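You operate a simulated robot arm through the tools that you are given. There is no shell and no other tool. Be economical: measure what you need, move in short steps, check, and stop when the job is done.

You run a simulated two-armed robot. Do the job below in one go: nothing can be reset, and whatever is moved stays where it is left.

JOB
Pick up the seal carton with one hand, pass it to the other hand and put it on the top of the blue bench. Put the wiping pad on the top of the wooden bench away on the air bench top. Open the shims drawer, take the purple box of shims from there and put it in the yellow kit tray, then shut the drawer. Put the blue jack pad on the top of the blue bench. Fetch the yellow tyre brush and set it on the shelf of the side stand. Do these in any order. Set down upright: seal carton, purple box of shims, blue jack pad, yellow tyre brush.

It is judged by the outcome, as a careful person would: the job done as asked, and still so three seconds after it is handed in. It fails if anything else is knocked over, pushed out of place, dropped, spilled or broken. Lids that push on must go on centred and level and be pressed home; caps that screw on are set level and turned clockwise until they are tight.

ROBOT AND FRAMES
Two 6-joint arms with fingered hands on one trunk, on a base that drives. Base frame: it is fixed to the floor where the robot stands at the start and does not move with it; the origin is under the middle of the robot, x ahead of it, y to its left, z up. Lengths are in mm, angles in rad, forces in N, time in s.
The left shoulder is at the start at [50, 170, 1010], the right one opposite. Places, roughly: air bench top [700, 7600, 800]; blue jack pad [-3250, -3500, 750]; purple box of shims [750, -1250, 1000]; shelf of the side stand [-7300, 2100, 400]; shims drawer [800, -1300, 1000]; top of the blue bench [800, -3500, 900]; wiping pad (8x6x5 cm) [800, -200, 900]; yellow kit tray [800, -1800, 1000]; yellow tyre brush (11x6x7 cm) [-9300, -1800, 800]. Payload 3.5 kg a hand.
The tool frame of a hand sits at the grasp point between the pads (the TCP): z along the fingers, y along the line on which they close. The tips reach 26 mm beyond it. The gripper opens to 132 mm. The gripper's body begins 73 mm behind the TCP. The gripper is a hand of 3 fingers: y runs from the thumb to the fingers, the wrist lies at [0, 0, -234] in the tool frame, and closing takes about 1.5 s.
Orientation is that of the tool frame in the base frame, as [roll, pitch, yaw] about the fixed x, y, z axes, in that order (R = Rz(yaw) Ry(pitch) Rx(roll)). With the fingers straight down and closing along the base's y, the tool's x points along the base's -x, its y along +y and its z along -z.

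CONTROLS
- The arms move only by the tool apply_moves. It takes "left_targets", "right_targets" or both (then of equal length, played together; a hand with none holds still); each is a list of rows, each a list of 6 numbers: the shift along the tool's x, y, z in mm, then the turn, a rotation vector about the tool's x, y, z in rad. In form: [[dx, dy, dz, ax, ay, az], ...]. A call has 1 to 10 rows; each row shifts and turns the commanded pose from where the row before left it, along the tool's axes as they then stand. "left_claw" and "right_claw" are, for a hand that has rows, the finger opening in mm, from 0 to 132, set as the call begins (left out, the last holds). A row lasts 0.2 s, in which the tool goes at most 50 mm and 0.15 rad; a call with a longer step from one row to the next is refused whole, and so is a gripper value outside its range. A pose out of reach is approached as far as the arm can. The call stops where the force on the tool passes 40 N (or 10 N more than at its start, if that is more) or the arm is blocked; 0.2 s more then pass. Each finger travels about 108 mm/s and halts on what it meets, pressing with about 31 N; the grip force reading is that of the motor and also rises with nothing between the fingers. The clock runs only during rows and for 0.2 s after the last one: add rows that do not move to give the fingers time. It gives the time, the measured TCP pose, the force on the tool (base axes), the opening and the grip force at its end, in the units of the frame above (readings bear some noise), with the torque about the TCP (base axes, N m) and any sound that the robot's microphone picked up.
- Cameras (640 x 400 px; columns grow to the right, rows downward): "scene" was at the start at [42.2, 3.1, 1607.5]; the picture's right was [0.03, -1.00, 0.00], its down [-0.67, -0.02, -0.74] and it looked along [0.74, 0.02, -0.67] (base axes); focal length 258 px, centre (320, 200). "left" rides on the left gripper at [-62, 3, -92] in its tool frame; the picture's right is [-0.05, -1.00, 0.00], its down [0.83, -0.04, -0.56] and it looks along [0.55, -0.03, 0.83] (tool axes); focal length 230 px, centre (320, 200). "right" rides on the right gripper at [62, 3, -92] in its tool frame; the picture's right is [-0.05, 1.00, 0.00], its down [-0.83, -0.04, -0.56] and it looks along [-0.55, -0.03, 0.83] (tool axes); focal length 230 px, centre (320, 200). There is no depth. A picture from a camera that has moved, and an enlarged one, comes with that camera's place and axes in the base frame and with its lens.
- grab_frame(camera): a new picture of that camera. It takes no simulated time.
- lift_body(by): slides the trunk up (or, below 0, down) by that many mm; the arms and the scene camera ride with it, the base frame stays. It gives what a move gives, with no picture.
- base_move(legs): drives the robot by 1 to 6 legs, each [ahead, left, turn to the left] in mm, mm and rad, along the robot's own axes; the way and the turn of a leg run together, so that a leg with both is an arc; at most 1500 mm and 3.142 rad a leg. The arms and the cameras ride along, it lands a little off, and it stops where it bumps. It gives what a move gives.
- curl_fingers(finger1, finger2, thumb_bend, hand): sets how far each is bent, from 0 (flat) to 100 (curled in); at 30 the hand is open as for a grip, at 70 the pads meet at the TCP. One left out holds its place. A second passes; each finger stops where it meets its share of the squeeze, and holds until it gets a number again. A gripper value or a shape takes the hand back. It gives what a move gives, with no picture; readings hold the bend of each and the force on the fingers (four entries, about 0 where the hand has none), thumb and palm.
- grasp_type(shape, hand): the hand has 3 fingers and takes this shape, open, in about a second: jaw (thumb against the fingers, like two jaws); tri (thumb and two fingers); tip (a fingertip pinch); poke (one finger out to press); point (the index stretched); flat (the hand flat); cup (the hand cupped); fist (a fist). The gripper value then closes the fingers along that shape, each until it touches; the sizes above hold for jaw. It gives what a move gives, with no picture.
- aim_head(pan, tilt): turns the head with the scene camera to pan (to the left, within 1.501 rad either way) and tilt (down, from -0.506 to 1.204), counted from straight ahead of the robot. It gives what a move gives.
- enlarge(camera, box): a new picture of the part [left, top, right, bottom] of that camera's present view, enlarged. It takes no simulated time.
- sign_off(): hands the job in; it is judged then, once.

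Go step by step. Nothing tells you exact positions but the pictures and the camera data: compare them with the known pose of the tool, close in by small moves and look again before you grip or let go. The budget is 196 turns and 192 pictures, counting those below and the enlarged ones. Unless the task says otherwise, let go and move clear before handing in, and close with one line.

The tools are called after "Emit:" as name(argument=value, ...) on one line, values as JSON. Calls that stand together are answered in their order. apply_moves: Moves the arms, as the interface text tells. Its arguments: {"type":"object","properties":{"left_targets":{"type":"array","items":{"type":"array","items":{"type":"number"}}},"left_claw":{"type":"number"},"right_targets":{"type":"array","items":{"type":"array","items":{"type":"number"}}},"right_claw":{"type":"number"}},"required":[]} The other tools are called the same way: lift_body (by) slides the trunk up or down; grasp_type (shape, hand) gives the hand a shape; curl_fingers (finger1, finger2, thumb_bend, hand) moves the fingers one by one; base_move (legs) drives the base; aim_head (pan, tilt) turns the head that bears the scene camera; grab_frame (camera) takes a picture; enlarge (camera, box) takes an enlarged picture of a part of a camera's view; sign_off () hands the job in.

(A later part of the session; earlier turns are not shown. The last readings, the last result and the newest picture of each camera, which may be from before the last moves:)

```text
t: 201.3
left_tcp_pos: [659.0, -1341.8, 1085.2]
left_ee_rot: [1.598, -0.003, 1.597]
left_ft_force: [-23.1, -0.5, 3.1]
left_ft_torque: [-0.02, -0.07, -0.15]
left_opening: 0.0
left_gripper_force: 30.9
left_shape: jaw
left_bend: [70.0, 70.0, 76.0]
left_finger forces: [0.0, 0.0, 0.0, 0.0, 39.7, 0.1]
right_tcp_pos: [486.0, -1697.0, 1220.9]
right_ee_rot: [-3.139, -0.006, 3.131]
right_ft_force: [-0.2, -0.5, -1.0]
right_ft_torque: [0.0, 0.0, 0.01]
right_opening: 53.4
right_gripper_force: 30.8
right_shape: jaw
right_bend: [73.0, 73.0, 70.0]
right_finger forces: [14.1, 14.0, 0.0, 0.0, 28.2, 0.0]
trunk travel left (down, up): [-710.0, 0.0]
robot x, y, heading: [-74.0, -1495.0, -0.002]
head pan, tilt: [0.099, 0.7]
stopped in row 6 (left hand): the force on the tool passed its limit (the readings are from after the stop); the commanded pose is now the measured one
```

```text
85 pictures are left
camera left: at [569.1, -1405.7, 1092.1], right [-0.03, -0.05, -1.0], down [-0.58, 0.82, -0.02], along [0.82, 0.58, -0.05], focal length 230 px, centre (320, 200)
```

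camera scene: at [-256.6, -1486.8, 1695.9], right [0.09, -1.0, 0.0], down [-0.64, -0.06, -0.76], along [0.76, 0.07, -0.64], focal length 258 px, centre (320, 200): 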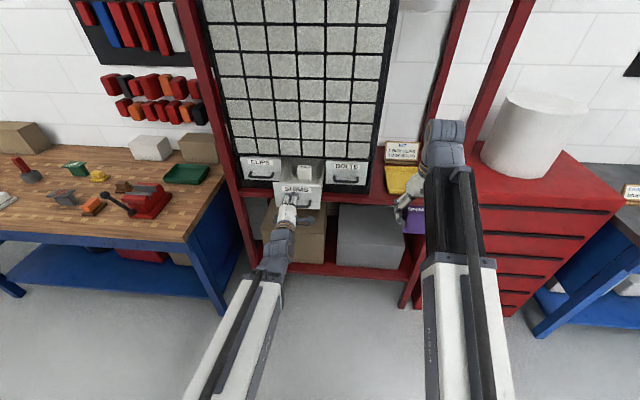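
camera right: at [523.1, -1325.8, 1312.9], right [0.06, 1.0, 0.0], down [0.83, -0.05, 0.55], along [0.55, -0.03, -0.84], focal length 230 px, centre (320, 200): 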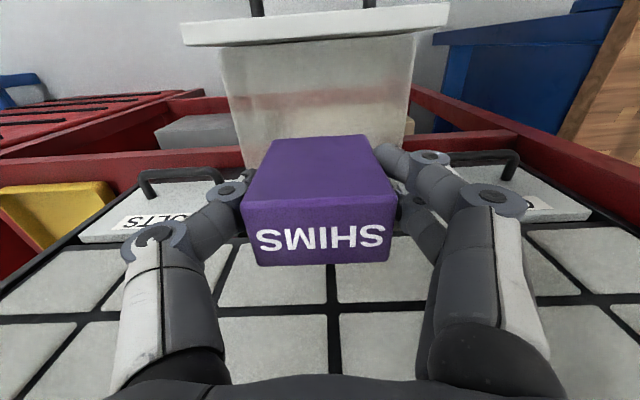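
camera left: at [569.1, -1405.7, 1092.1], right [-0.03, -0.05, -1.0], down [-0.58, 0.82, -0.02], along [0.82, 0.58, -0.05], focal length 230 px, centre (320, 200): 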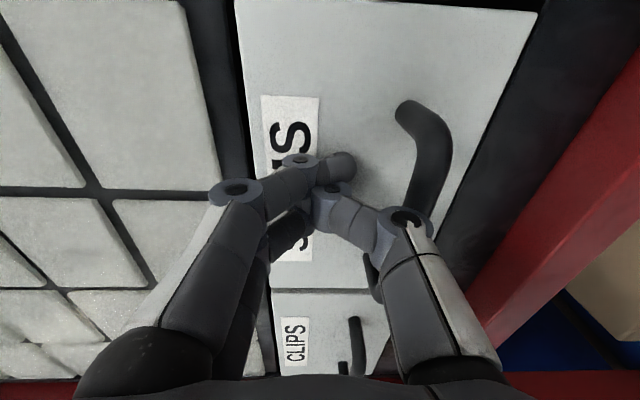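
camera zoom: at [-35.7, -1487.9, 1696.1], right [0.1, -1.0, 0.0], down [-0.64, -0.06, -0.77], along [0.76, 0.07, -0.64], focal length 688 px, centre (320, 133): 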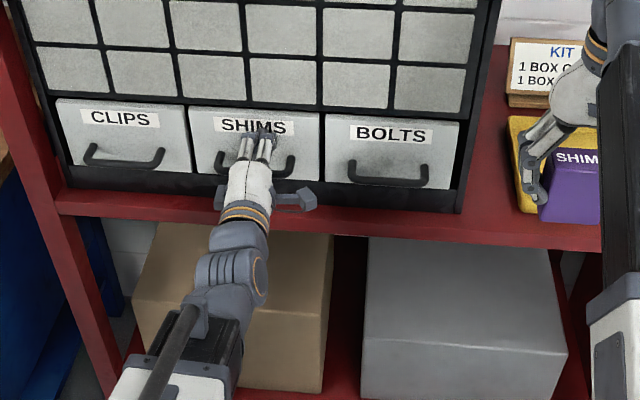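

The drawer is fully shut (hard stop reached, flush). I back off and turn the left hand downward again, out of the way.

Emit:
base_move(legs=[[-200, 0, 0]])

Emit:
apply_moves(left_targets=[[0, 20, -30, 0, 0, 0], [0, 20, -30, 0, 0, 0], [0, 0, 0, 0.08637, 0.08637, -0.08637], [0, 0, 0, 0.08637, 0.08637, -0.08637], [0, 0, 0, 0.08637, 0.08637, -0.08637], [0, 0, 0, 0.08637, 0.08637, -0.08637], [0, 0, 0, 0.08637, 0.08637, -0.08637], [0, 0, 0, 0.08637, 0.08637, -0.08637], [0, 0, 0, 0.08637, 0.08637, -0.08637]], left_claw=80)

Emit:
apply_moves(left_targets=[[0, 0, 0, 0.08637, 0.08637, -0.08637], [0, 0, 0, 0.08637, 0.08637, -0.08637], [0, 0, 0, 0.08637, 0.08637, -0.08637], [0, 0, 0, 0.08637, 0.08637, -0.08637], [0, 0, 0, 0.08637, 0.08637, -0.08637], [0, 0, 0, 0.08637, 0.08637, -0.08637], [0, 0, 0, 0.08637, 0.08637, -0.08637], [0, 0, -45, 0, 0, 0], [0, 0, -45, 0, 0, 0], [0, 0, -20, 0, 0, 0]])

Emit:
aim_head(pan=-0.4, tilt=0.6)

Emit:
grab_frame(camera="scene")

Emit:
grab_frame(camera="right")

```text
t: 202.9
left_tcp_pos: [461.1, -1341.5, 1084.8]
left_ee_rot: [1.601, -0.003, 1.597]
left_ft_force: [0.4, -0.4, 0.3]
left_ft_torque: [0.02, -0.01, 0.01]
left_opening: 0.0
left_gripper_force: 31.1
left_shape: jaw
left_bend: [69.0, 69.0, 75.0]
left_finger forces: [0.1, 0.1, 0.0, 0.1, 0.1, 0.0]
right_tcp_pos: [286.8, -1696.6, 1220.0]
right_ee_rot: [-3.141, -0.007, 3.129]
right_ft_force: [0.1, 0.3, -0.9]
right_ft_torque: [0.0, -0.05, 0.02]
right_opening: 53.4
right_gripper_force: 30.9
right_shape: jaw
right_bend: [73.0, 73.0, 70.0]
right_finger forces: [14.0, 14.0, 0.1, 0.0, 28.3, 0.0]
trunk travel left (down, up): [-710.0, 0.0]
robot x, y, heading: [-276.4, -1495.5, -0.005]
head pan, tilt: [0.099, 0.7]
```

```text
t: 204.9
left_tcp_pos: [423.4, -1343.8, 1120.0]
left_ee_rot: [2.38, 0.314, 2.39]
left_ft_force: [-0.3, -0.6, -0.3]
left_ft_torque: [0.0, -0.02, 0.02]
left_opening: 79.6
left_gripper_force: 0.0
left_shape: jaw
left_bend: [71.0, 71.0, 71.0]
left_finger forces: [0.1, 0.1, 0.0, 0.1, 0.0, 0.1]
left hand out of reach, approached as far as the arm can: row 2
right_tcp_pos: [287.2, -1698.4, 1218.5]
right_ee_rot: [-3.14, -0.007, 3.129]
right_ft_force: [-0.1, -0.1, -0.6]
right_ft_torque: [0.01, 0.01, 0.02]
right_opening: 53.3
right_gripper_force: 31.6
right_shape: jaw
right_bend: [73.0, 73.0, 70.0]
right_finger forces: [14.1, 14.0, 0.1, 0.0, 28.2, 0.1]
trunk travel left (down, up): [-710.0, 0.0]
robot x, y, heading: [-279.0, -1497.0, -0.002]
head pan, tilt: [0.099, 0.7]
```

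```text
t: 207.1
left_tcp_pos: [421.2, -1344.6, 1232.5]
left_ee_rot: [3.141, -0.029, -3.114]
left_ft_force: [0.4, -0.7, 0.3]
left_ft_torque: [-0.01, 0.02, -0.02]
left_opening: 79.8
left_gripper_force: 0.1
left_shape: jaw
left_bend: [71.0, 71.0, 71.0]
left_finger forces: [0.0, 0.0, 0.1, 0.0, 0.0, 0.1]
left hand out of reach, approached as far as the arm can: row 10
right_tcp_pos: [287.3, -1696.2, 1219.2]
right_ee_rot: [-3.14, -0.007, 3.129]
right_ft_force: [-0.4, 1.0, -0.3]
right_ft_torque: [0.0, -0.04, -0.03]
right_opening: 53.3
right_gripper_force: 31.0
right_shape: jaw
right_bend: [73.0, 73.0, 70.0]
right_finger forces: [14.1, 14.1, 0.0, 0.0, 28.2, 0.0]
trunk travel left (down, up): [-710.0, 0.0]
robot x, y, heading: [-275.6, -1495.9, -0.003]
head pan, tilt: [0.099, 0.7]
```

```text
t: 208.0
left_tcp_pos: [421.5, -1344.3, 1231.0]
left_ee_rot: [3.137, -0.03, -3.115]
left_ft_force: [-0.3, -0.3, 0.1]
left_ft_torque: [0.03, 0.01, 0.02]
left_opening: 79.9
left_gripper_force: 0.1
left_shape: jaw
left_bend: [71.0, 71.0, 71.0]
left_finger forces: [0.1, 0.0, 0.0, 0.0, 0.0, 0.0]
right_tcp_pos: [287.1, -1697.7, 1219.6]
right_ee_rot: [-3.139, -0.007, 3.13]
right_ft_force: [-0.3, -1.0, -0.7]
right_ft_torque: [0.02, -0.03, -0.02]
right_opening: 53.5
right_gripper_force: 30.9
right_shape: jaw
right_bend: [73.0, 73.0, 70.0]
right_finger forces: [14.0, 14.1, 0.0, 0.1, 28.1, 0.1]
trunk travel left (down, up): [-710.0, 0.0]
robot x, y, heading: [-275.0, -1495.6, -0.004]
head pan, tilt: [-0.4, 0.6]
```

```text
84 pictures are left
camera scene: at [-235.6, -1529.8, 1704.5], right [-0.39, -0.92, 0.0], down [-0.52, 0.22, -0.82], along [0.76, -0.32, -0.57], focal length 258 px, centre (320, 200)
```

scene: 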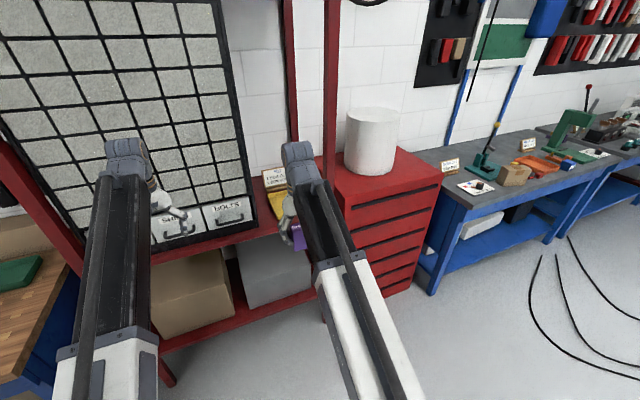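

```text
83 pictures are left
camera right: at [227.2, -1693.9, 1313.3], right [0.06, 1.0, 0.0], down [0.83, -0.05, 0.55], along [0.55, -0.04, -0.84], focal length 230 px, centre (320, 200)
```

right: 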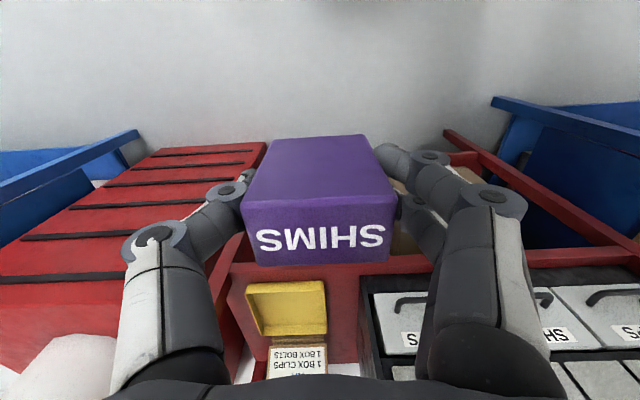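

The kit tray centres near (766, −1808) with rim ~985. I retract the left hand, drive in, and bring the box over the tray.

Emit:
apply_moves(left_targets=[[43, 0, 0, 0, 0, 0], [43, 0, 0, 0, 0, 0], [43, 0, 0, 0, 0, 0], [40, 0, 0, 0, 0, 0]])

Emit:
base_move(legs=[[0, -95, 0.003], [300, 0, 0]])

Emit:
grab_frame(camera="scene")

Emit:
grab_frame(camera="right")

```text
t: 209.0
left_tcp_pos: [261.8, -1349.4, 1207.7]
left_ee_rot: [3.14, -0.026, -3.116]
left_ft_force: [-0.7, -0.3, 0.5]
left_ft_torque: [0.03, -0.02, 0.01]
left_opening: 79.6
left_gripper_force: 0.0
left_shape: jaw
left_bend: [71.0, 71.0, 71.0]
left_finger forces: [0.0, 0.0, 0.0, 0.0, 0.0, 0.0]
left hand out of reach, approached as far as the arm can: row 3, 4
right_tcp_pos: [287.3, -1697.5, 1220.2]
right_ee_rot: [-3.141, -0.007, 3.129]
right_ft_force: [0.0, 0.4, 0.1]
right_ft_torque: [0.01, 0.01, -0.02]
right_opening: 53.5
right_gripper_force: 30.5
right_shape: jaw
right_bend: [73.0, 73.0, 70.0]
right_finger forces: [14.0, 14.1, 0.1, 0.0, 28.2, 0.0]
trunk travel left (down, up): [-710.0, 0.0]
robot x, y, heading: [-276.3, -1495.9, -0.008]
head pan, tilt: [-0.4, 0.6]
```

```text
t: 211.8
left_tcp_pos: [557.4, -1436.6, 1207.5]
left_ee_rot: [3.139, -0.025, -3.102]
left_ft_force: [-0.4, 0.3, 0.2]
left_ft_torque: [0.03, 0.01, 0.01]
left_opening: 79.9
left_gripper_force: 0.2
left_shape: jaw
left_bend: [71.0, 71.0, 71.0]
left_finger forces: [0.1, 0.0, 0.1, 0.1, 0.1, 0.0]
right_tcp_pos: [587.3, -1784.3, 1219.5]
right_ee_rot: [-3.139, -0.01, -3.139]
right_ft_force: [0.6, 0.7, -0.6]
right_ft_torque: [0.01, 0.03, 0.01]
right_opening: 53.2
right_gripper_force: 30.8
right_shape: jaw
right_bend: [73.0, 73.0, 70.0]
right_finger forces: [14.1, 14.1, 0.0, 0.1, 28.1, 0.0]
trunk travel left (down, up): [-710.0, 0.0]
robot x, y, heading: [17.7, -1591.7, 0.009]
head pan, tilt: [-0.4, 0.6]
```

```text
82 pictures are left
camera scene: at [61.5, -1623.9, 1704.4], right [-0.38, -0.93, 0.0], down [-0.52, 0.21, -0.82], along [0.76, -0.31, -0.57], focal length 258 px, centre (320, 200)
```

scene: 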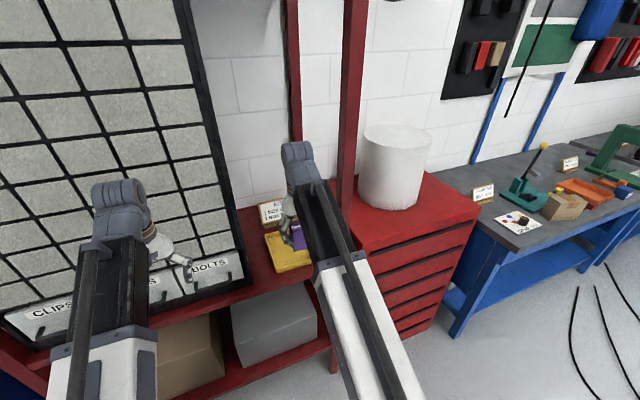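

```text
81 pictures are left
camera right: at [526.4, -1781.3, 1312.9], right [0.05, 1.0, 0.0], down [0.84, -0.04, 0.55], along [0.55, -0.03, -0.84], focal length 230 px, centre (320, 200)
```

right: 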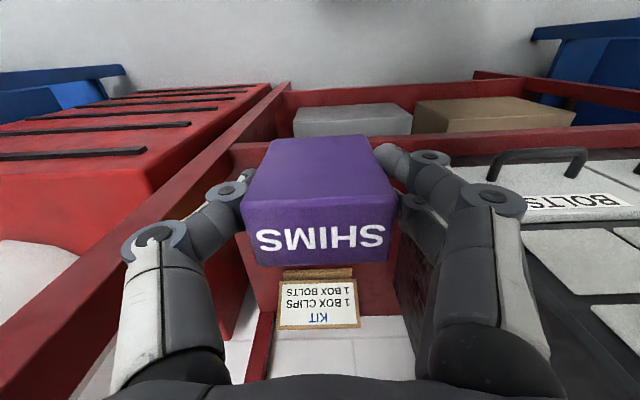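

I extend the right arm over the tray while lowering part way.

Emit:
apply_moves(right_targets=[[-30, -2, 12, 0, 0, 0], [-30, -2, 15, 0, 0, 0], [-30, -2, 20, 0, 0, 0], [-30, -2, 25, 0, 0, 0], [-28, -2, 28, 0, 0, 0], [0, 0, 0, 0, 0, 0]])

Emit:
grab_frame(camera="right")

Emit:
enlarge(camera="scene", box=[230, 170, 380, 300])

Emit:
grab_frame(camera="left")

```text
t: 213.2
left_tcp_pos: [556.3, -1436.2, 1208.2]
left_ee_rot: [3.14, -0.026, -3.102]
left_ft_force: [-0.4, 0.3, -0.3]
left_ft_torque: [0.02, 0.0, -0.02]
left_opening: 79.8
left_gripper_force: 0.0
left_shape: jaw
left_bend: [71.0, 71.0, 71.0]
left_finger forces: [0.1, 0.0, 0.0, 0.0, 0.0, 0.1]
right_tcp_pos: [736.3, -1797.5, 1118.2]
right_ee_rot: [-3.139, -0.008, -3.14]
right_ft_force: [0.6, -0.5, -1.0]
right_ft_torque: [0.0, 0.0, -0.01]
right_opening: 53.1
right_gripper_force: 31.2
right_shape: jaw
right_bend: [73.0, 73.0, 70.0]
right_finger forces: [14.1, 14.1, 0.0, 0.0, 28.2, 0.0]
trunk travel left (down, up): [-710.0, 0.0]
robot x, y, heading: [19.1, -1589.2, 0.01]
head pan, tilt: [-0.4, 0.6]
```

```text
80 pictures are left
camera right: at [675.6, -1794.2, 1212.2], right [0.05, 1.0, 0.0], down [0.83, -0.04, 0.55], along [0.55, -0.03, -0.84], focal length 230 px, centre (320, 200)
```

right: 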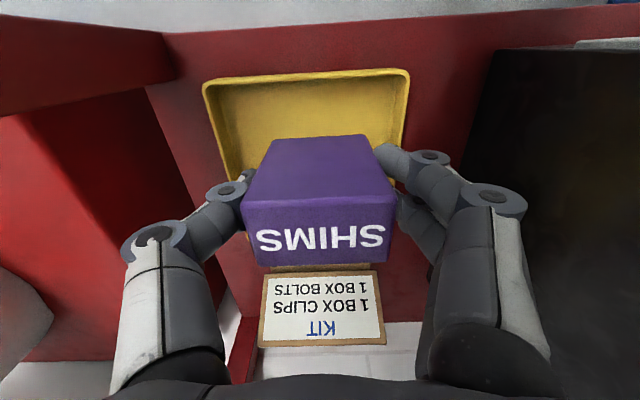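

```text
3.08 times, centred on (305, 235) of scene
camera zoom: at [59.9, -1623.8, 1704.5], right [-0.38, -0.93, 0.0], down [-0.52, 0.21, -0.83], along [0.76, -0.31, -0.56], focal length 793 px, centre (366, 92)
```

zoom: 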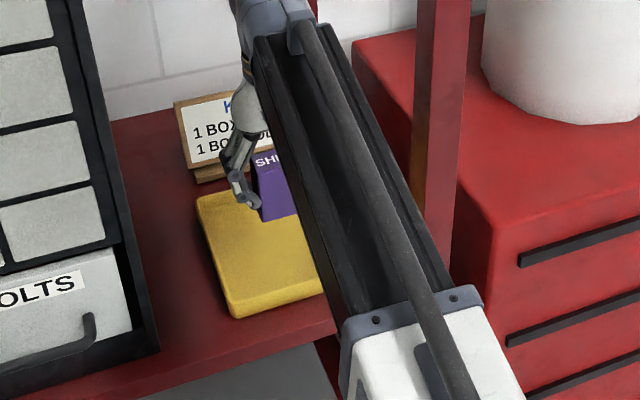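

```text
78 pictures are left
camera left: at [620.1, -1430.1, 1300.0], right [0.09, -1.0, 0.0], down [-0.81, -0.08, 0.58], along [-0.57, -0.05, -0.82], focal length 230 px, centre (320, 200)
```

left: 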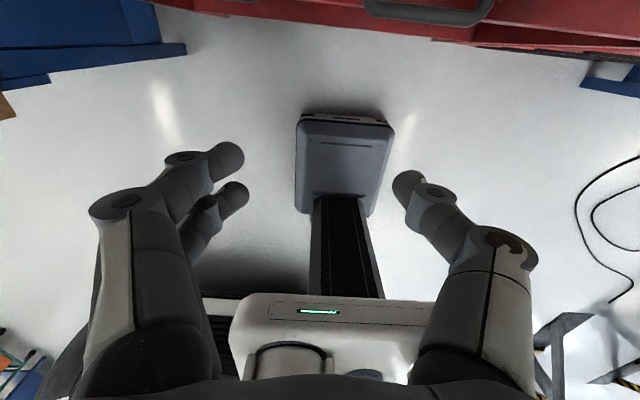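

The box is over the front half of the tray. I lower it toward the tray floor, slowly at the end.

Emit:
apply_moves(right_targets=[[-8, -4, 30, 0, 0, 0], [-2, 0, 30, 0, 0, 0], [0, 0, 12, 0, 0, 0], [0, 0, 6, 0, 0, 0], [0, 0, 6, 0, 0, 0], [0, 0, 6, 0, 0, 0], [0, 0, 0, 0, 0, 0]])

Emit:
grab_frame(camera="right")

Emit:
enlarge(camera="scene", box=[230, 170, 380, 300])

```text
t: 214.8
left_tcp_pos: [555.1, -1436.4, 1209.7]
left_ee_rot: [3.14, -0.024, -3.102]
left_ft_force: [-0.2, -0.4, -0.4]
left_ft_torque: [0.0, 0.01, 0.03]
left_opening: 79.7
left_gripper_force: 0.1
left_shape: jaw
left_bend: [71.0, 71.0, 71.0]
left_finger forces: [0.0, 0.0, 0.0, 0.0, 0.1, 0.0]
right_tcp_pos: [743.6, -1799.7, 1028.8]
right_ee_rot: [-3.139, -0.008, -3.14]
right_ft_force: [-0.6, 0.7, -0.9]
right_ft_torque: [-0.04, -0.01, 0.0]
right_opening: 53.5
right_gripper_force: 31.3
right_shape: jaw
right_bend: [73.0, 73.0, 70.0]
right_finger forces: [14.0, 14.1, 0.0, 0.0, 28.3, 0.0]
trunk travel left (down, up): [-710.0, 0.0]
robot x, y, heading: [19.2, -1591.5, 0.01]
head pan, tilt: [-0.4, 0.6]
```

```text
77 pictures are left
camera right: at [683.4, -1796.5, 1121.6], right [0.05, 1.0, 0.0], down [0.83, -0.04, 0.55], along [0.55, -0.03, -0.84], focal length 230 px, centre (320, 200)
```

right: 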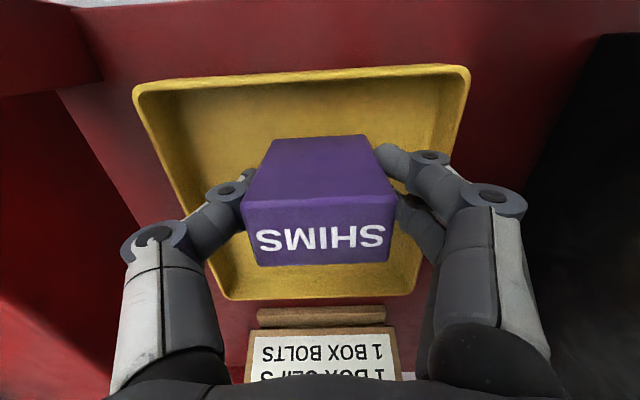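

```text
3.08 times, centred on (305, 235) of scene
camera zoom: at [60.2, -1623.9, 1704.5], right [-0.38, -0.93, 0.0], down [-0.52, 0.21, -0.82], along [0.76, -0.31, -0.57], focal length 793 px, centre (366, 92)
```

zoom: 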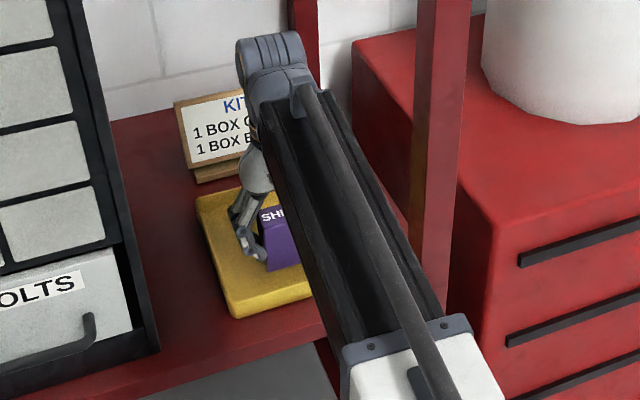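

Well inside the tray. I continue down until contact.

Emit:
apply_moves(right_targets=[[0, 0, 5, 0, 0, 0], [0, 0, 5, 0, 0, 0], [0, 0, 5, 0, 0, 0], [0, 0, 4, 0, 0, 0], [0, 0, 4, 0, 0, 0]])

```text
t: 216.0
left_tcp_pos: [554.8, -1435.7, 1208.7]
left_ee_rot: [3.139, -0.025, -3.101]
left_ft_force: [0.5, 0.4, -0.4]
left_ft_torque: [-0.01, 0.02, 0.0]
left_opening: 80.0
left_gripper_force: 0.0
left_shape: jaw
left_bend: [71.0, 71.0, 71.0]
left_finger forces: [0.0, 0.0, 0.0, 0.0, 0.1, 0.0]
right_tcp_pos: [743.0, -1798.5, 1006.4]
right_ee_rot: [-3.139, -0.005, -3.14]
right_ft_force: [-0.9, -0.1, 4.3]
right_ft_torque: [0.04, 0.0, -0.01]
right_opening: 53.4
right_gripper_force: 30.6
right_shape: jaw
right_bend: [73.0, 73.0, 70.0]
right_finger forces: [14.6, 14.7, 0.0, 0.0, 29.1, 0.0]
trunk travel left (down, up): [-710.0, 0.0]
robot x, y, heading: [20.4, -1594.7, 0.007]
head pan, tilt: [-0.4, 0.6]
```

Contact felt (≈5 N). I release with a small opening and rise.

Emit:
apply_moves(right_targets=[[0, 0, 1, 0, 0, 0], [0, 0, 0, 0, 0, 0], [0, 0, 0, 0, 0, 0], [0, 0, 0, 0, 0, 0], [0, 0, 0, 0, 0, 0]], right_claw=88)

Emit:
apply_moves(right_targets=[[0, 0, -20, 0, 0, 0], [0, 0, -35, 0, 0, 0], [0, 0, -40, 0, 0, 0], [0, 0, -40, 0, 0, 0], [20, 0, -30, 0, 0, 0], [35, 0, -20, 0, 0, 0], [40, 0, -10, 0, 0, 0], [40, 0, 0, 0, 0, 0]])

Emit:
grab_frame(camera="right")

```text
t: 217.2
left_tcp_pos: [555.1, -1436.7, 1207.5]
left_ee_rot: [3.14, -0.024, -3.102]
left_ft_force: [0.0, -1.3, 0.4]
left_ft_torque: [0.0, -0.03, 0.0]
left_opening: 79.6
left_gripper_force: 0.1
left_shape: jaw
left_bend: [71.0, 71.0, 71.0]
left_finger forces: [0.1, 0.0, 0.0, 0.0, 0.0, 0.1]
right_tcp_pos: [743.3, -1798.1, 1004.6]
right_ee_rot: [-3.14, -0.008, -3.138]
right_ft_force: [0.4, 0.3, 0.6]
right_ft_torque: [-0.01, -0.01, -0.01]
right_opening: 87.8
right_gripper_force: 0.1
right_shape: jaw
right_bend: [70.0, 70.0, 67.0]
right_finger forces: [0.0, 0.1, 0.1, 0.1, 0.1, 0.1]
trunk travel left (down, up): [-710.0, 0.0]
robot x, y, heading: [20.5, -1589.4, 0.012]
head pan, tilt: [-0.4, 0.6]
```

```text
t: 219.0
left_tcp_pos: [555.1, -1435.9, 1209.4]
left_ee_rot: [3.14, -0.025, -3.1]
left_ft_force: [-0.4, -0.1, -0.5]
left_ft_torque: [-0.03, -0.01, 0.02]
left_opening: 79.9
left_gripper_force: 0.0
left_shape: jaw
left_bend: [71.0, 71.0, 71.0]
left_finger forces: [0.0, 0.0, 0.0, 0.0, 0.0, 0.1]
right_tcp_pos: [606.9, -1795.3, 1201.8]
right_ee_rot: [-3.14, -0.008, -3.138]
right_ft_force: [-0.2, -0.1, 1.0]
right_ft_torque: [-0.03, 0.0, 0.0]
right_opening: 87.8
right_gripper_force: 0.1
right_shape: jaw
right_bend: [70.0, 70.0, 67.0]
right_finger forces: [0.0, 0.0, 0.0, 0.1, 0.0, 0.1]
trunk travel left (down, up): [-710.0, 0.0]
robot x, y, heading: [18.8, -1591.0, 0.009]
head pan, tilt: [-0.4, 0.6]
```

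```text
75 pictures are left
camera right: at [546.9, -1792.7, 1295.2], right [0.05, 1.0, 0.0], down [0.83, -0.04, 0.55], along [0.55, -0.03, -0.84], focal length 230 px, centre (320, 200)
```

right: 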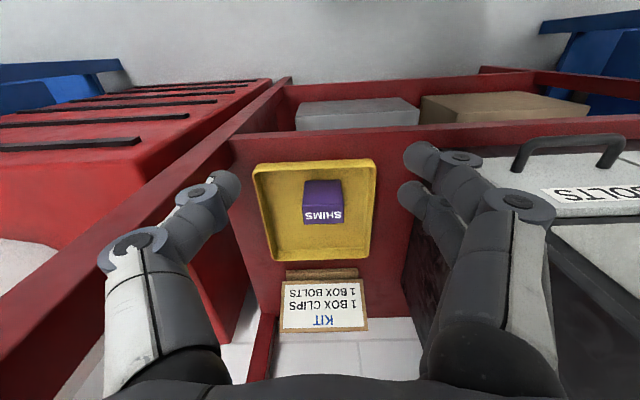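

The purple box stands in the tray. Now to the wooden bench for the wiping pad (the yellow block near (797, −171)).

Emit:
base_move(legs=[[-400, 0, -0.009], [0, 1300, 0], [0, 290, 0], [380, 0, 0]])

Emit:
aim_head(pan=-0.1, tilt=0.65)

Emit:
grab_frame(camera="scene")

Emit:
grab_frame(camera="right")

```text
t: 231.1
left_tcp_pos: [583.6, 90.6, 1208.0]
left_ee_rot: [3.139, -0.024, 3.129]
left_ft_force: [0.3, 0.1, -0.4]
left_ft_torque: [0.0, 0.04, 0.0]
left_opening: 79.7
left_gripper_force: 0.1
left_shape: jaw
left_bend: [71.0, 71.0, 71.0]
left_finger forces: [0.0, 0.0, 0.1, 0.0, 0.0, 0.0]
right_tcp_pos: [616.5, -270.1, 1200.1]
right_ee_rot: [-3.14, -0.007, 3.09]
right_ft_force: [0.3, -0.1, -0.4]
right_ft_torque: [-0.01, 0.01, -0.01]
right_opening: 87.7
right_gripper_force: 0.0
right_shape: jaw
right_bend: [70.0, 70.0, 67.0]
right_finger forces: [0.0, 0.0, 0.0, 0.0, 0.1, 0.0]
trunk travel left (down, up): [-710.0, 0.0]
robot x, y, heading: [36.0, -38.2, -0.04]
head pan, tilt: [-0.4, 0.6]
```

```text
t: 231.9
left_tcp_pos: [581.4, 90.8, 1208.5]
left_ee_rot: [3.14, -0.024, 3.127]
left_ft_force: [0.4, -0.1, -0.2]
left_ft_torque: [-0.02, -0.01, 0.02]
left_opening: 80.0
left_gripper_force: 0.0
left_shape: jaw
left_bend: [71.0, 71.0, 71.0]
left_finger forces: [0.1, 0.0, 0.1, 0.0, 0.0, 0.0]
right_tcp_pos: [616.2, -270.9, 1200.2]
right_ee_rot: [-3.14, -0.007, 3.089]
right_ft_force: [0.0, 0.8, 0.6]
right_ft_torque: [0.0, 0.03, 0.01]
right_opening: 87.8
right_gripper_force: 0.1
right_shape: jaw
right_bend: [70.0, 70.0, 67.0]
right_finger forces: [0.0, 0.1, 0.0, 0.1, 0.0, 0.0]
trunk travel left (down, up): [-710.0, 0.0]
robot x, y, heading: [37.4, -33.0, -0.044]
head pan, tilt: [-0.099, 0.649]
```

```text
74 pictures are left
camera scene: at [83.6, -44.1, 1700.2], right [-0.14, -0.99, 0.0], down [-0.6, 0.09, -0.8], along [0.79, -0.12, -0.6], focal length 258 px, centre (320, 200)
```

scene: 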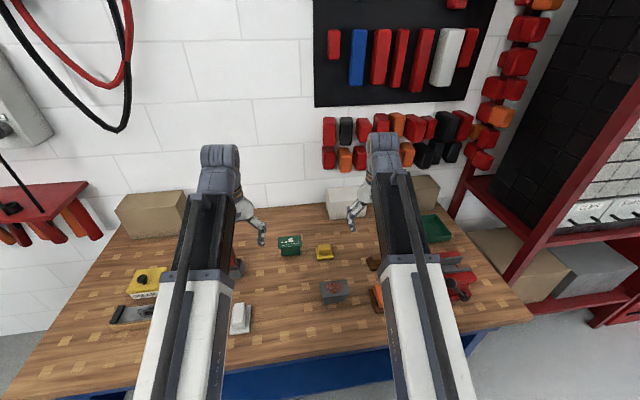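

```text
73 pictures are left
camera right: at [555.4, -264.9, 1294.9], right [0.1, 0.99, 0.0], down [0.83, -0.09, 0.55], along [0.55, -0.06, -0.84], focal length 230 px, centre (320, 200)
```

right: 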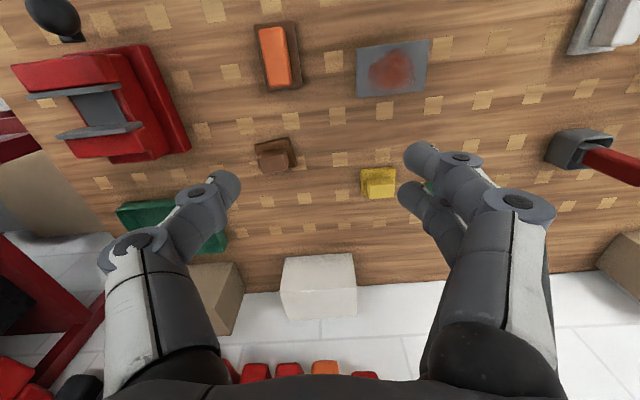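

Emit:
enlarge(camera="right", box=[330, 140, 440, 220])

Emit:
enlarge(camera="scene", box=[260, 215, 400, 315])

```text
5.00 times, centred on (385, 180) of right
camera zoom: at [555.4, -264.9, 1294.9], right [0.1, 0.99, 0.0], down [0.83, -0.09, 0.55], along [0.55, -0.06, -0.84], focal length 1150 px, centre (-5, 300)
```

zoom: 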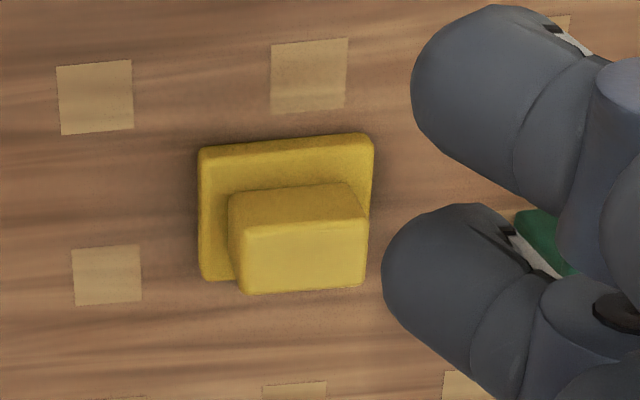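

```text
4.00 times, centred on (330, 265) of scene
camera zoom: at [83.6, -44.1, 1700.2], right [-0.14, -0.99, 0.0], down [-0.6, 0.09, -0.8], along [0.79, -0.12, -0.6], focal length 1031 px, centre (280, -60)
```

zoom: 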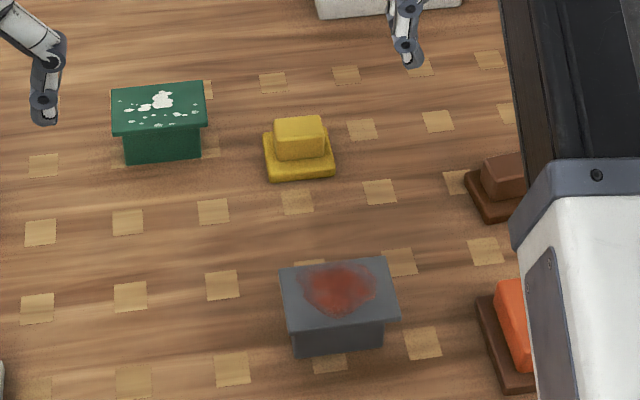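

The yellow pad is at about (797, −172), 50 mm tall. I drive 75 mm closer with heading corrected, and hover the right hand over it.

Emit:
base_move(legs=[[75, 0, 0.043]])

Emit:
apply_moves(right_targets=[[-24, 19, 30, 0, 0, 0], [-24, 19, 30, 0, 0, 0], [-24, 19, 35, 0, 0, 0], [-24, 19, 35, 0, 0, 0], [0, 0, 45, 0, 0, 0], [0, 0, 25, 0, 0, 0], [0, 0, 0, 0, 0, 0]], right_claw=112)

Emit:
grab_frame(camera="right")

```text
t: 233.0
left_tcp_pos: [656.8, 111.4, 1207.7]
left_ee_rot: [3.141, -0.025, -3.114]
left_ft_force: [0.4, -0.2, 0.2]
left_ft_torque: [-0.04, 0.07, -0.02]
left_opening: 80.0
left_gripper_force: 0.0
left_shape: jaw
left_bend: [71.0, 71.0, 71.0]
left_finger forces: [0.0, 0.1, 0.1, 0.0, 0.1, 0.0]
right_tcp_pos: [704.9, -247.8, 1200.4]
right_ee_rot: [-3.14, -0.008, 3.131]
right_ft_force: [0.9, 0.0, -0.3]
right_ft_torque: [-0.02, 0.06, -0.02]
right_opening: 87.5
right_gripper_force: 0.0
right_shape: jaw
right_bend: [70.0, 70.0, 67.0]
right_finger forces: [0.1, 0.1, 0.0, 0.0, 0.0, 0.0]
trunk travel left (down, up): [-710.0, 0.0]
robot x, y, heading: [114.3, -34.7, -0.005]
head pan, tilt: [-0.099, 0.649]
```

```text
t: 234.6
left_tcp_pos: [655.4, 112.0, 1209.0]
left_ee_rot: [3.139, -0.023, -3.113]
left_ft_force: [0.1, 0.8, 0.3]
left_ft_torque: [-0.01, 0.01, 0.04]
left_opening: 79.7
left_gripper_force: 0.1
left_shape: jaw
left_bend: [71.0, 71.0, 71.0]
left_finger forces: [0.2, 0.0, 0.1, 0.1, 0.0, 0.0]
right_tcp_pos: [796.7, -172.0, 999.4]
right_ee_rot: [-3.14, -0.005, 3.132]
right_ft_force: [0.4, 0.0, -0.7]
right_ft_torque: [0.0, 0.0, 0.03]
right_opening: 112.0
right_gripper_force: 0.0
right_shape: jaw
right_bend: [55.0, 55.0, 51.0]
right_finger forces: [0.0, 0.0, 0.0, 0.0, 0.0, 0.0]
trunk travel left (down, up): [-710.0, 0.0]
robot x, y, heading: [115.9, -35.0, -0.003]
head pan, tilt: [-0.099, 0.649]
```

```text
70 pictures are left
camera right: at [736.5, -169.7, 1092.2], right [0.06, 1.0, 0.0], down [0.83, -0.05, 0.55], along [0.55, -0.04, -0.84], focal length 230 px, centre (320, 200)
```

right: 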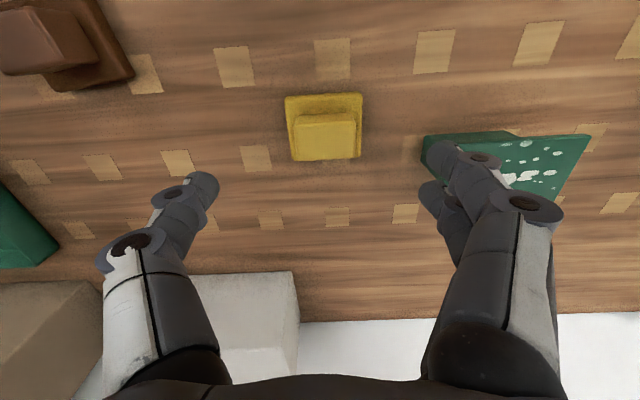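

The green stand is close to the finger on that side, so I turn the hand 90° to pinch the pad along x instead.

Emit:
apply_moves(right_targets=[[0, 0, 0, 0, 0, -0.15], [0, 0, 0, 0, 0, -0.15], [0, 0, 0, 0, 0, -0.15], [0, 0, 0, 0, 0, -0.15], [0, 0, 0, 0, 0, -0.15], [0, 0, 0, 0, 0, -0.15], [0, 0, 0, 0, 0, -0.15], [0, 0, 0, 0, 0, -0.15], [0, 0, 0, 0, 0, -0.15], [0, 0, 0, 0, 0, -0.15]])

Emit:
grab_frame(camera="right")

```text
t: 236.8
left_tcp_pos: [655.5, 110.7, 1209.1]
left_ee_rot: [3.14, -0.023, -3.115]
left_ft_force: [-0.7, 0.3, 0.7]
left_ft_torque: [0.0, -0.01, 0.0]
left_opening: 79.7
left_gripper_force: 0.0
left_shape: jaw
left_bend: [71.0, 71.0, 71.0]
left_finger forces: [0.1, 0.0, 0.0, 0.1, 0.0, 0.0]
right_tcp_pos: [798.7, -174.4, 999.3]
right_ee_rot: [3.134, -0.002, -1.65]
right_ft_force: [-0.2, -0.3, -0.2]
right_ft_torque: [0.02, -0.01, 0.02]
right_opening: 111.6
right_gripper_force: 0.1
right_shape: jaw
right_bend: [55.0, 55.0, 51.0]
right_finger forces: [0.0, 0.0, 0.0, 0.1, 0.0, 0.0]
trunk travel left (down, up): [-710.0, 0.0]
robot x, y, heading: [113.9, -34.4, -0.011]
head pan, tilt: [-0.099, 0.649]
```

```text
69 pictures are left
camera right: at [792.1, -235.6, 1093.8], right [-0.99, 0.13, 0.01], down [0.11, 0.83, 0.55], along [0.07, 0.55, -0.83], focal length 230 px, centre (320, 200)
```

right: 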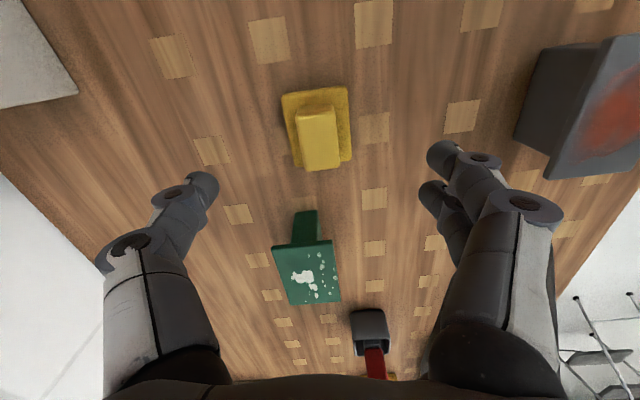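

Now well clear. I rotate slightly to match and descend to the pad.

Emit:
apply_moves(right_targets=[[0, 0, 35, 0, 0, -0.08], [0, 0, 35, 0, 0, 0], [0, 0, 30, 0, 0, 0], [0, 0, 8, 0, 0, 0], [0, 0, 0, 0, 0, 0]])

Emit:
apply_moves(right_targets=[[0, 0, 0, 0, 0, 0], [0, 0, 0, 0, 0, 0], [0, 0, 0, 0, 0, 0], [0, 0, 0, 0, 0, 0], [0, 0, 0, 0, 0, 0], [0, 0, 0, 0, 0, 0]], right_claw=0)

Emit:
grab_frame(camera="right")

```text
t: 238.0
left_tcp_pos: [654.9, 111.4, 1208.9]
left_ee_rot: [3.14, -0.025, -3.113]
left_ft_force: [0.7, -0.7, 0.1]
left_ft_torque: [0.01, 0.02, -0.03]
left_opening: 79.9
left_gripper_force: 0.0
left_shape: jaw
left_bend: [71.0, 71.0, 71.0]
left_finger forces: [0.0, 0.0, 0.0, 0.0, 0.0, 0.0]
right_tcp_pos: [793.2, -132.4, 892.0]
right_ee_rot: [3.135, -0.008, -1.582]
right_ft_force: [0.7, -0.8, 0.3]
right_ft_torque: [0.02, 0.0, -0.02]
right_opening: 111.7
right_gripper_force: 0.0
right_shape: jaw
right_bend: [55.0, 55.0, 51.0]
right_finger forces: [0.1, 0.1, 0.0, 0.0, 0.1, 0.0]
right hand out of reach, approached as far as the arm can: row 1, 2
trunk travel left (down, up): [-710.0, 0.0]
robot x, y, heading: [114.7, -36.2, 0.0]
head pan, tilt: [-0.099, 0.649]
```

```text
t: 239.4
left_tcp_pos: [655.5, 111.8, 1209.4]
left_ee_rot: [3.14, -0.024, -3.114]
left_ft_force: [-0.4, 0.0, -0.7]
left_ft_torque: [-0.02, 0.01, -0.01]
left_opening: 80.3
left_gripper_force: 0.1
left_shape: jaw
left_bend: [71.0, 71.0, 71.0]
left_finger forces: [0.0, 0.0, 0.1, 0.1, 0.0, 0.0]
right_tcp_pos: [792.2, -131.8, 891.2]
right_ee_rot: [3.135, -0.006, -1.582]
right_ft_force: [0.5, -0.2, 0.6]
right_ft_torque: [0.0, 0.03, 0.03]
right_opening: 33.6
right_gripper_force: 30.7
right_shape: jaw
right_bend: [72.0, 70.0, 71.0]
right_finger forces: [21.9, 0.0, 0.0, 0.0, 23.5, 0.0]
trunk travel left (down, up): [-710.0, 0.0]
robot x, y, heading: [115.4, -33.5, -0.002]
head pan, tilt: [-0.099, 0.649]
```

```text
68 pictures are left
camera right: at [790.7, -194.3, 986.0], right [-1.0, 0.06, 0.01], down [0.06, 0.83, 0.55], along [0.03, 0.55, -0.84], focal length 230 px, centre (320, 200)
```

right: 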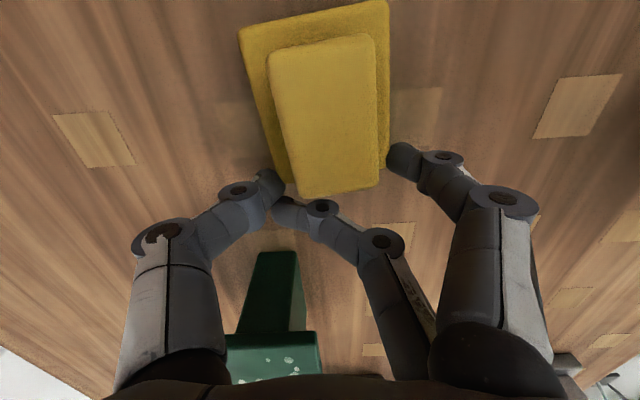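

The arm drifted 40 mm in y at its rotation limit, so only a corner was pinched. I open, rise, turn back a little and recentre.

Emit:
apply_moves(right_targets=[[0, 0, 0, 0, 0, 0], [0, 0, 0, 0, 0, 0], [0, 0, 0, 0, 0, 0], [0, 0, 0, 0, 0, 0], [0, 0, 0, 0, 0, 0]], right_claw=112)

Emit:
apply_moves(right_targets=[[0, 0, -40, 0, 0, 0], [0, 0, -40, 0, 0, 0], [0, 0, 0, 0, 0, 0.12], [0, 0, 0, 0, 0, 0.08], [0, 0, 0, 0, 0, 0]])

Emit:
grab_frame(camera="right")

```text
t: 240.6
left_tcp_pos: [655.5, 112.4, 1208.3]
left_ee_rot: [3.14, -0.024, -3.113]
left_ft_force: [-1.1, -0.9, -0.8]
left_ft_torque: [0.0, -0.01, -0.03]
left_opening: 79.9
left_gripper_force: 0.1
left_shape: jaw
left_bend: [71.0, 71.0, 71.0]
left_finger forces: [0.1, 0.0, 0.0, 0.0, 0.0, 0.0]
right_tcp_pos: [793.0, -133.3, 892.3]
right_ee_rot: [3.134, -0.007, -1.583]
right_ft_force: [0.7, -0.2, 0.0]
right_ft_torque: [0.01, -0.01, 0.04]
right_opening: 111.5
right_gripper_force: 0.1
right_shape: jaw
right_bend: [55.0, 55.0, 51.0]
right_finger forces: [0.0, 0.0, 0.1, 0.0, 0.1, 0.0]
trunk travel left (down, up): [-710.0, 0.0]
robot x, y, heading: [115.5, -35.2, -0.005]
head pan, tilt: [-0.099, 0.649]
```

```text
t: 241.8
left_tcp_pos: [654.7, 111.4, 1208.5]
left_ee_rot: [3.14, -0.023, -3.112]
left_ft_force: [0.2, 0.2, 0.5]
left_ft_torque: [0.0, 0.02, -0.01]
left_opening: 79.8
left_gripper_force: 0.1
left_shape: jaw
left_bend: [71.0, 71.0, 71.0]
left_finger forces: [0.1, 0.0, 0.1, 0.0, 0.1, 0.0]
right_tcp_pos: [795.8, -134.0, 970.7]
right_ee_rot: [3.134, -0.002, -1.776]
right_ft_force: [-0.1, -0.5, 0.8]
right_ft_torque: [0.0, 0.01, -0.04]
right_opening: 111.5
right_gripper_force: 0.0
right_shape: jaw
right_bend: [55.0, 55.0, 51.0]
right_finger forces: [0.0, 0.1, 0.0, 0.0, 0.0, 0.1]
trunk travel left (down, up): [-710.0, 0.0]
robot x, y, heading: [113.8, -35.8, -0.004]
head pan, tilt: [-0.099, 0.649]
```

```text
67 pictures are left
camera right: at [780.7, -193.3, 1064.6], right [-0.97, 0.25, 0.01], down [0.21, 0.81, 0.55], along [0.13, 0.54, -0.83], focal length 230 px, centre (320, 200)
```

right: 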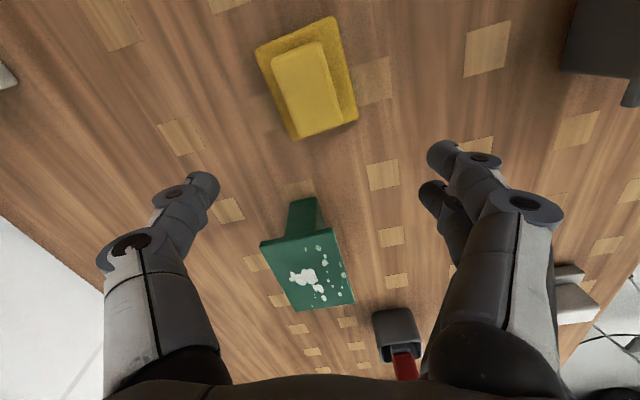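

The pad centre is still at about (794, −175), slightly turned. I shift the hand there (within its rotation limit).

Emit:
apply_moves(right_targets=[[40, -8, 0, 0, 0, 0], [0, 0, 0, 0, 0, -0.06], [0, 0, 25, 0, 0, 0], [0, 0, 0, 0, 0, 0]])

Emit:
grab_frame(camera="right")

```text
t: 242.8
left_tcp_pos: [656.3, 111.5, 1209.0]
left_ee_rot: [3.141, -0.025, -3.115]
left_ft_force: [0.7, -0.3, -0.3]
left_ft_torque: [0.02, -0.02, 0.02]
left_opening: 79.9
left_gripper_force: 0.0
left_shape: jaw
left_bend: [71.0, 71.0, 71.0]
left_finger forces: [0.0, 0.0, 0.0, 0.0, 0.1, 0.1]
right_tcp_pos: [794.4, -173.6, 944.4]
right_ee_rot: [3.133, -0.002, -1.715]
right_ft_force: [-0.3, -0.2, 0.5]
right_ft_torque: [0.03, 0.0, 0.04]
right_opening: 111.7
right_gripper_force: 0.0
right_shape: jaw
right_bend: [55.0, 55.0, 51.0]
right_finger forces: [0.0, 0.0, 0.1, 0.0, 0.0, 0.1]
trunk travel left (down, up): [-710.0, 0.0]
robot x, y, heading: [118.6, -36.6, -0.003]
head pan, tilt: [-0.099, 0.649]
```

```text
66 pictures are left
camera right: at [783.7, -234.7, 1038.5], right [-0.98, 0.19, 0.01], down [0.16, 0.82, 0.55], along [0.1, 0.54, -0.83], focal length 230 px, centre (320, 200)
```

right: 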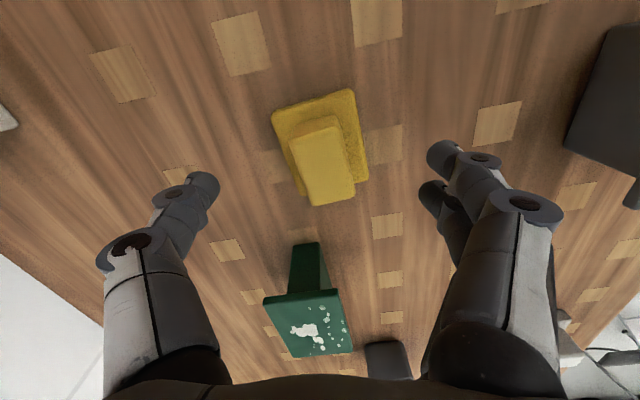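

Centred. I descend and check the position before closing.

Emit:
apply_moves(right_targets=[[0, 0, 20, 0, 0, 0], [0, 0, 20, 0, 0, 0], [0, 0, 13, 0, 0, 0], [0, 0, 0, 0, 0, 0]])

Emit:
grab_frame(camera="right")

```text
t: 243.8
left_tcp_pos: [654.3, 111.1, 1207.6]
left_ee_rot: [3.138, -0.023, -3.115]
left_ft_force: [0.1, -0.2, -0.1]
left_ft_torque: [-0.01, 0.03, -0.04]
left_opening: 79.6
left_gripper_force: 0.2
left_shape: jaw
left_bend: [71.0, 71.0, 71.0]
left_finger forces: [0.0, 0.0, 0.0, 0.0, 0.1, 0.1]
right_tcp_pos: [793.1, -174.1, 893.9]
right_ee_rot: [3.135, -0.003, -1.712]
right_ft_force: [-0.3, -0.8, 0.7]
right_ft_torque: [-0.02, -0.02, 0.02]
right_opening: 111.5
right_gripper_force: 0.1
right_shape: jaw
right_bend: [55.0, 55.0, 51.0]
right_finger forces: [0.1, 0.0, 0.0, 0.0, 0.1, 0.0]
trunk travel left (down, up): [-710.0, 0.0]
robot x, y, heading: [116.1, -36.4, -0.001]
head pan, tilt: [-0.099, 0.649]
```

```text
65 pictures are left
camera right: at [783.1, -234.4, 987.0], right [-0.98, 0.19, 0.01], down [0.16, 0.82, 0.55], along [0.1, 0.54, -0.83], focal length 230 px, centre (320, 200)
```

right: 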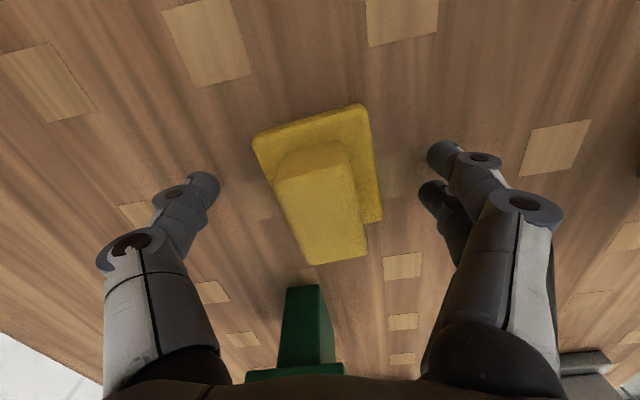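

Good placement. I close and lift.

Emit:
apply_moves(right_targets=[[0, 0, 0, 0, 0, 0], [0, 0, 0, 0, 0, 0], [0, 0, 0, 0, 0, 0], [0, 0, 0, 0, 0, 0], [0, 0, 0, 0, 0, 0], [0, 0, 0, 0, 0, 0], [0, 0, 0, 0, 0, 0]], right_claw=0)

Emit:
apply_moves(right_targets=[[0, 0, -15, 0, 0, 0], [0, 0, -30, 0, 0, 0], [0, 0, -40, 0, 0, 0], [0, 0, -40, 0, 0, 0], [0, 0, -40, 0, 0, 0]])

Emit:
grab_frame(camera="right")

```text
t: 245.4
left_tcp_pos: [654.0, 112.9, 1209.2]
left_ee_rot: [3.14, -0.024, -3.113]
left_ft_force: [0.9, -0.4, -0.1]
left_ft_torque: [0.0, 0.01, 0.0]
left_opening: 79.7
left_gripper_force: 0.1
left_shape: jaw
left_bend: [71.0, 71.0, 71.0]
left_finger forces: [0.1, 0.0, 0.0, 0.0, 0.0, 0.0]
right_tcp_pos: [793.0, -174.7, 893.2]
right_ee_rot: [3.134, -0.001, -1.714]
right_ft_force: [-0.8, 0.4, 0.4]
right_ft_torque: [-0.01, 0.01, 0.01]
right_opening: 54.6
right_gripper_force: 31.3
right_shape: jaw
right_bend: [73.0, 73.0, 70.0]
right_finger forces: [14.1, 13.4, 0.0, 0.1, 27.5, 0.0]
trunk travel left (down, up): [-710.0, 0.0]
robot x, y, heading: [118.6, -39.6, -0.001]
head pan, tilt: [-0.099, 0.649]
```

```text
t: 246.6
left_tcp_pos: [655.7, 111.4, 1208.3]
left_ee_rot: [3.14, -0.025, -3.114]
left_ft_force: [0.0, -0.4, -0.4]
left_ft_torque: [0.01, 0.01, -0.01]
left_opening: 79.5
left_gripper_force: 0.0
left_shape: jaw
left_bend: [71.0, 71.0, 71.0]
left_finger forces: [0.1, 0.1, 0.0, 0.1, 0.1, 0.1]
right_tcp_pos: [795.4, -173.7, 1059.3]
right_ee_rot: [3.134, -0.003, -1.716]
right_ft_force: [-0.1, 1.1, -1.0]
right_ft_torque: [-0.02, -0.01, 0.0]
right_opening: 54.5
right_gripper_force: 30.8
right_shape: jaw
right_bend: [73.0, 73.0, 70.0]
right_finger forces: [14.1, 13.5, 0.1, 0.1, 27.7, 0.1]
trunk travel left (down, up): [-710.0, 0.0]
robot x, y, heading: [118.2, -36.3, -0.003]
head pan, tilt: [-0.099, 0.649]
```

```text
64 pictures are left
camera right: at [784.6, -233.9, 1152.9], right [-0.98, 0.19, 0.01], down [0.16, 0.82, 0.55], along [0.1, 0.54, -0.83], focal length 230 px, centre (320, 200)
```

right: 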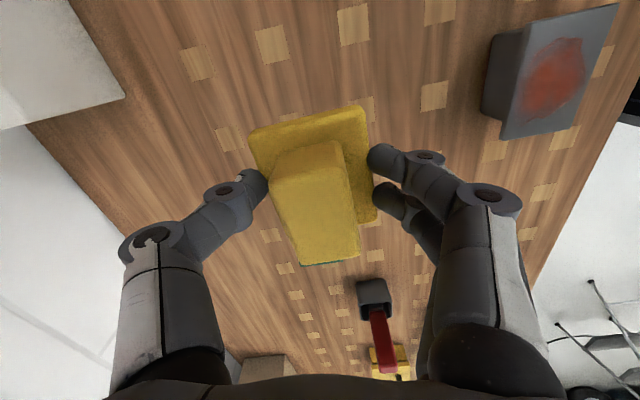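

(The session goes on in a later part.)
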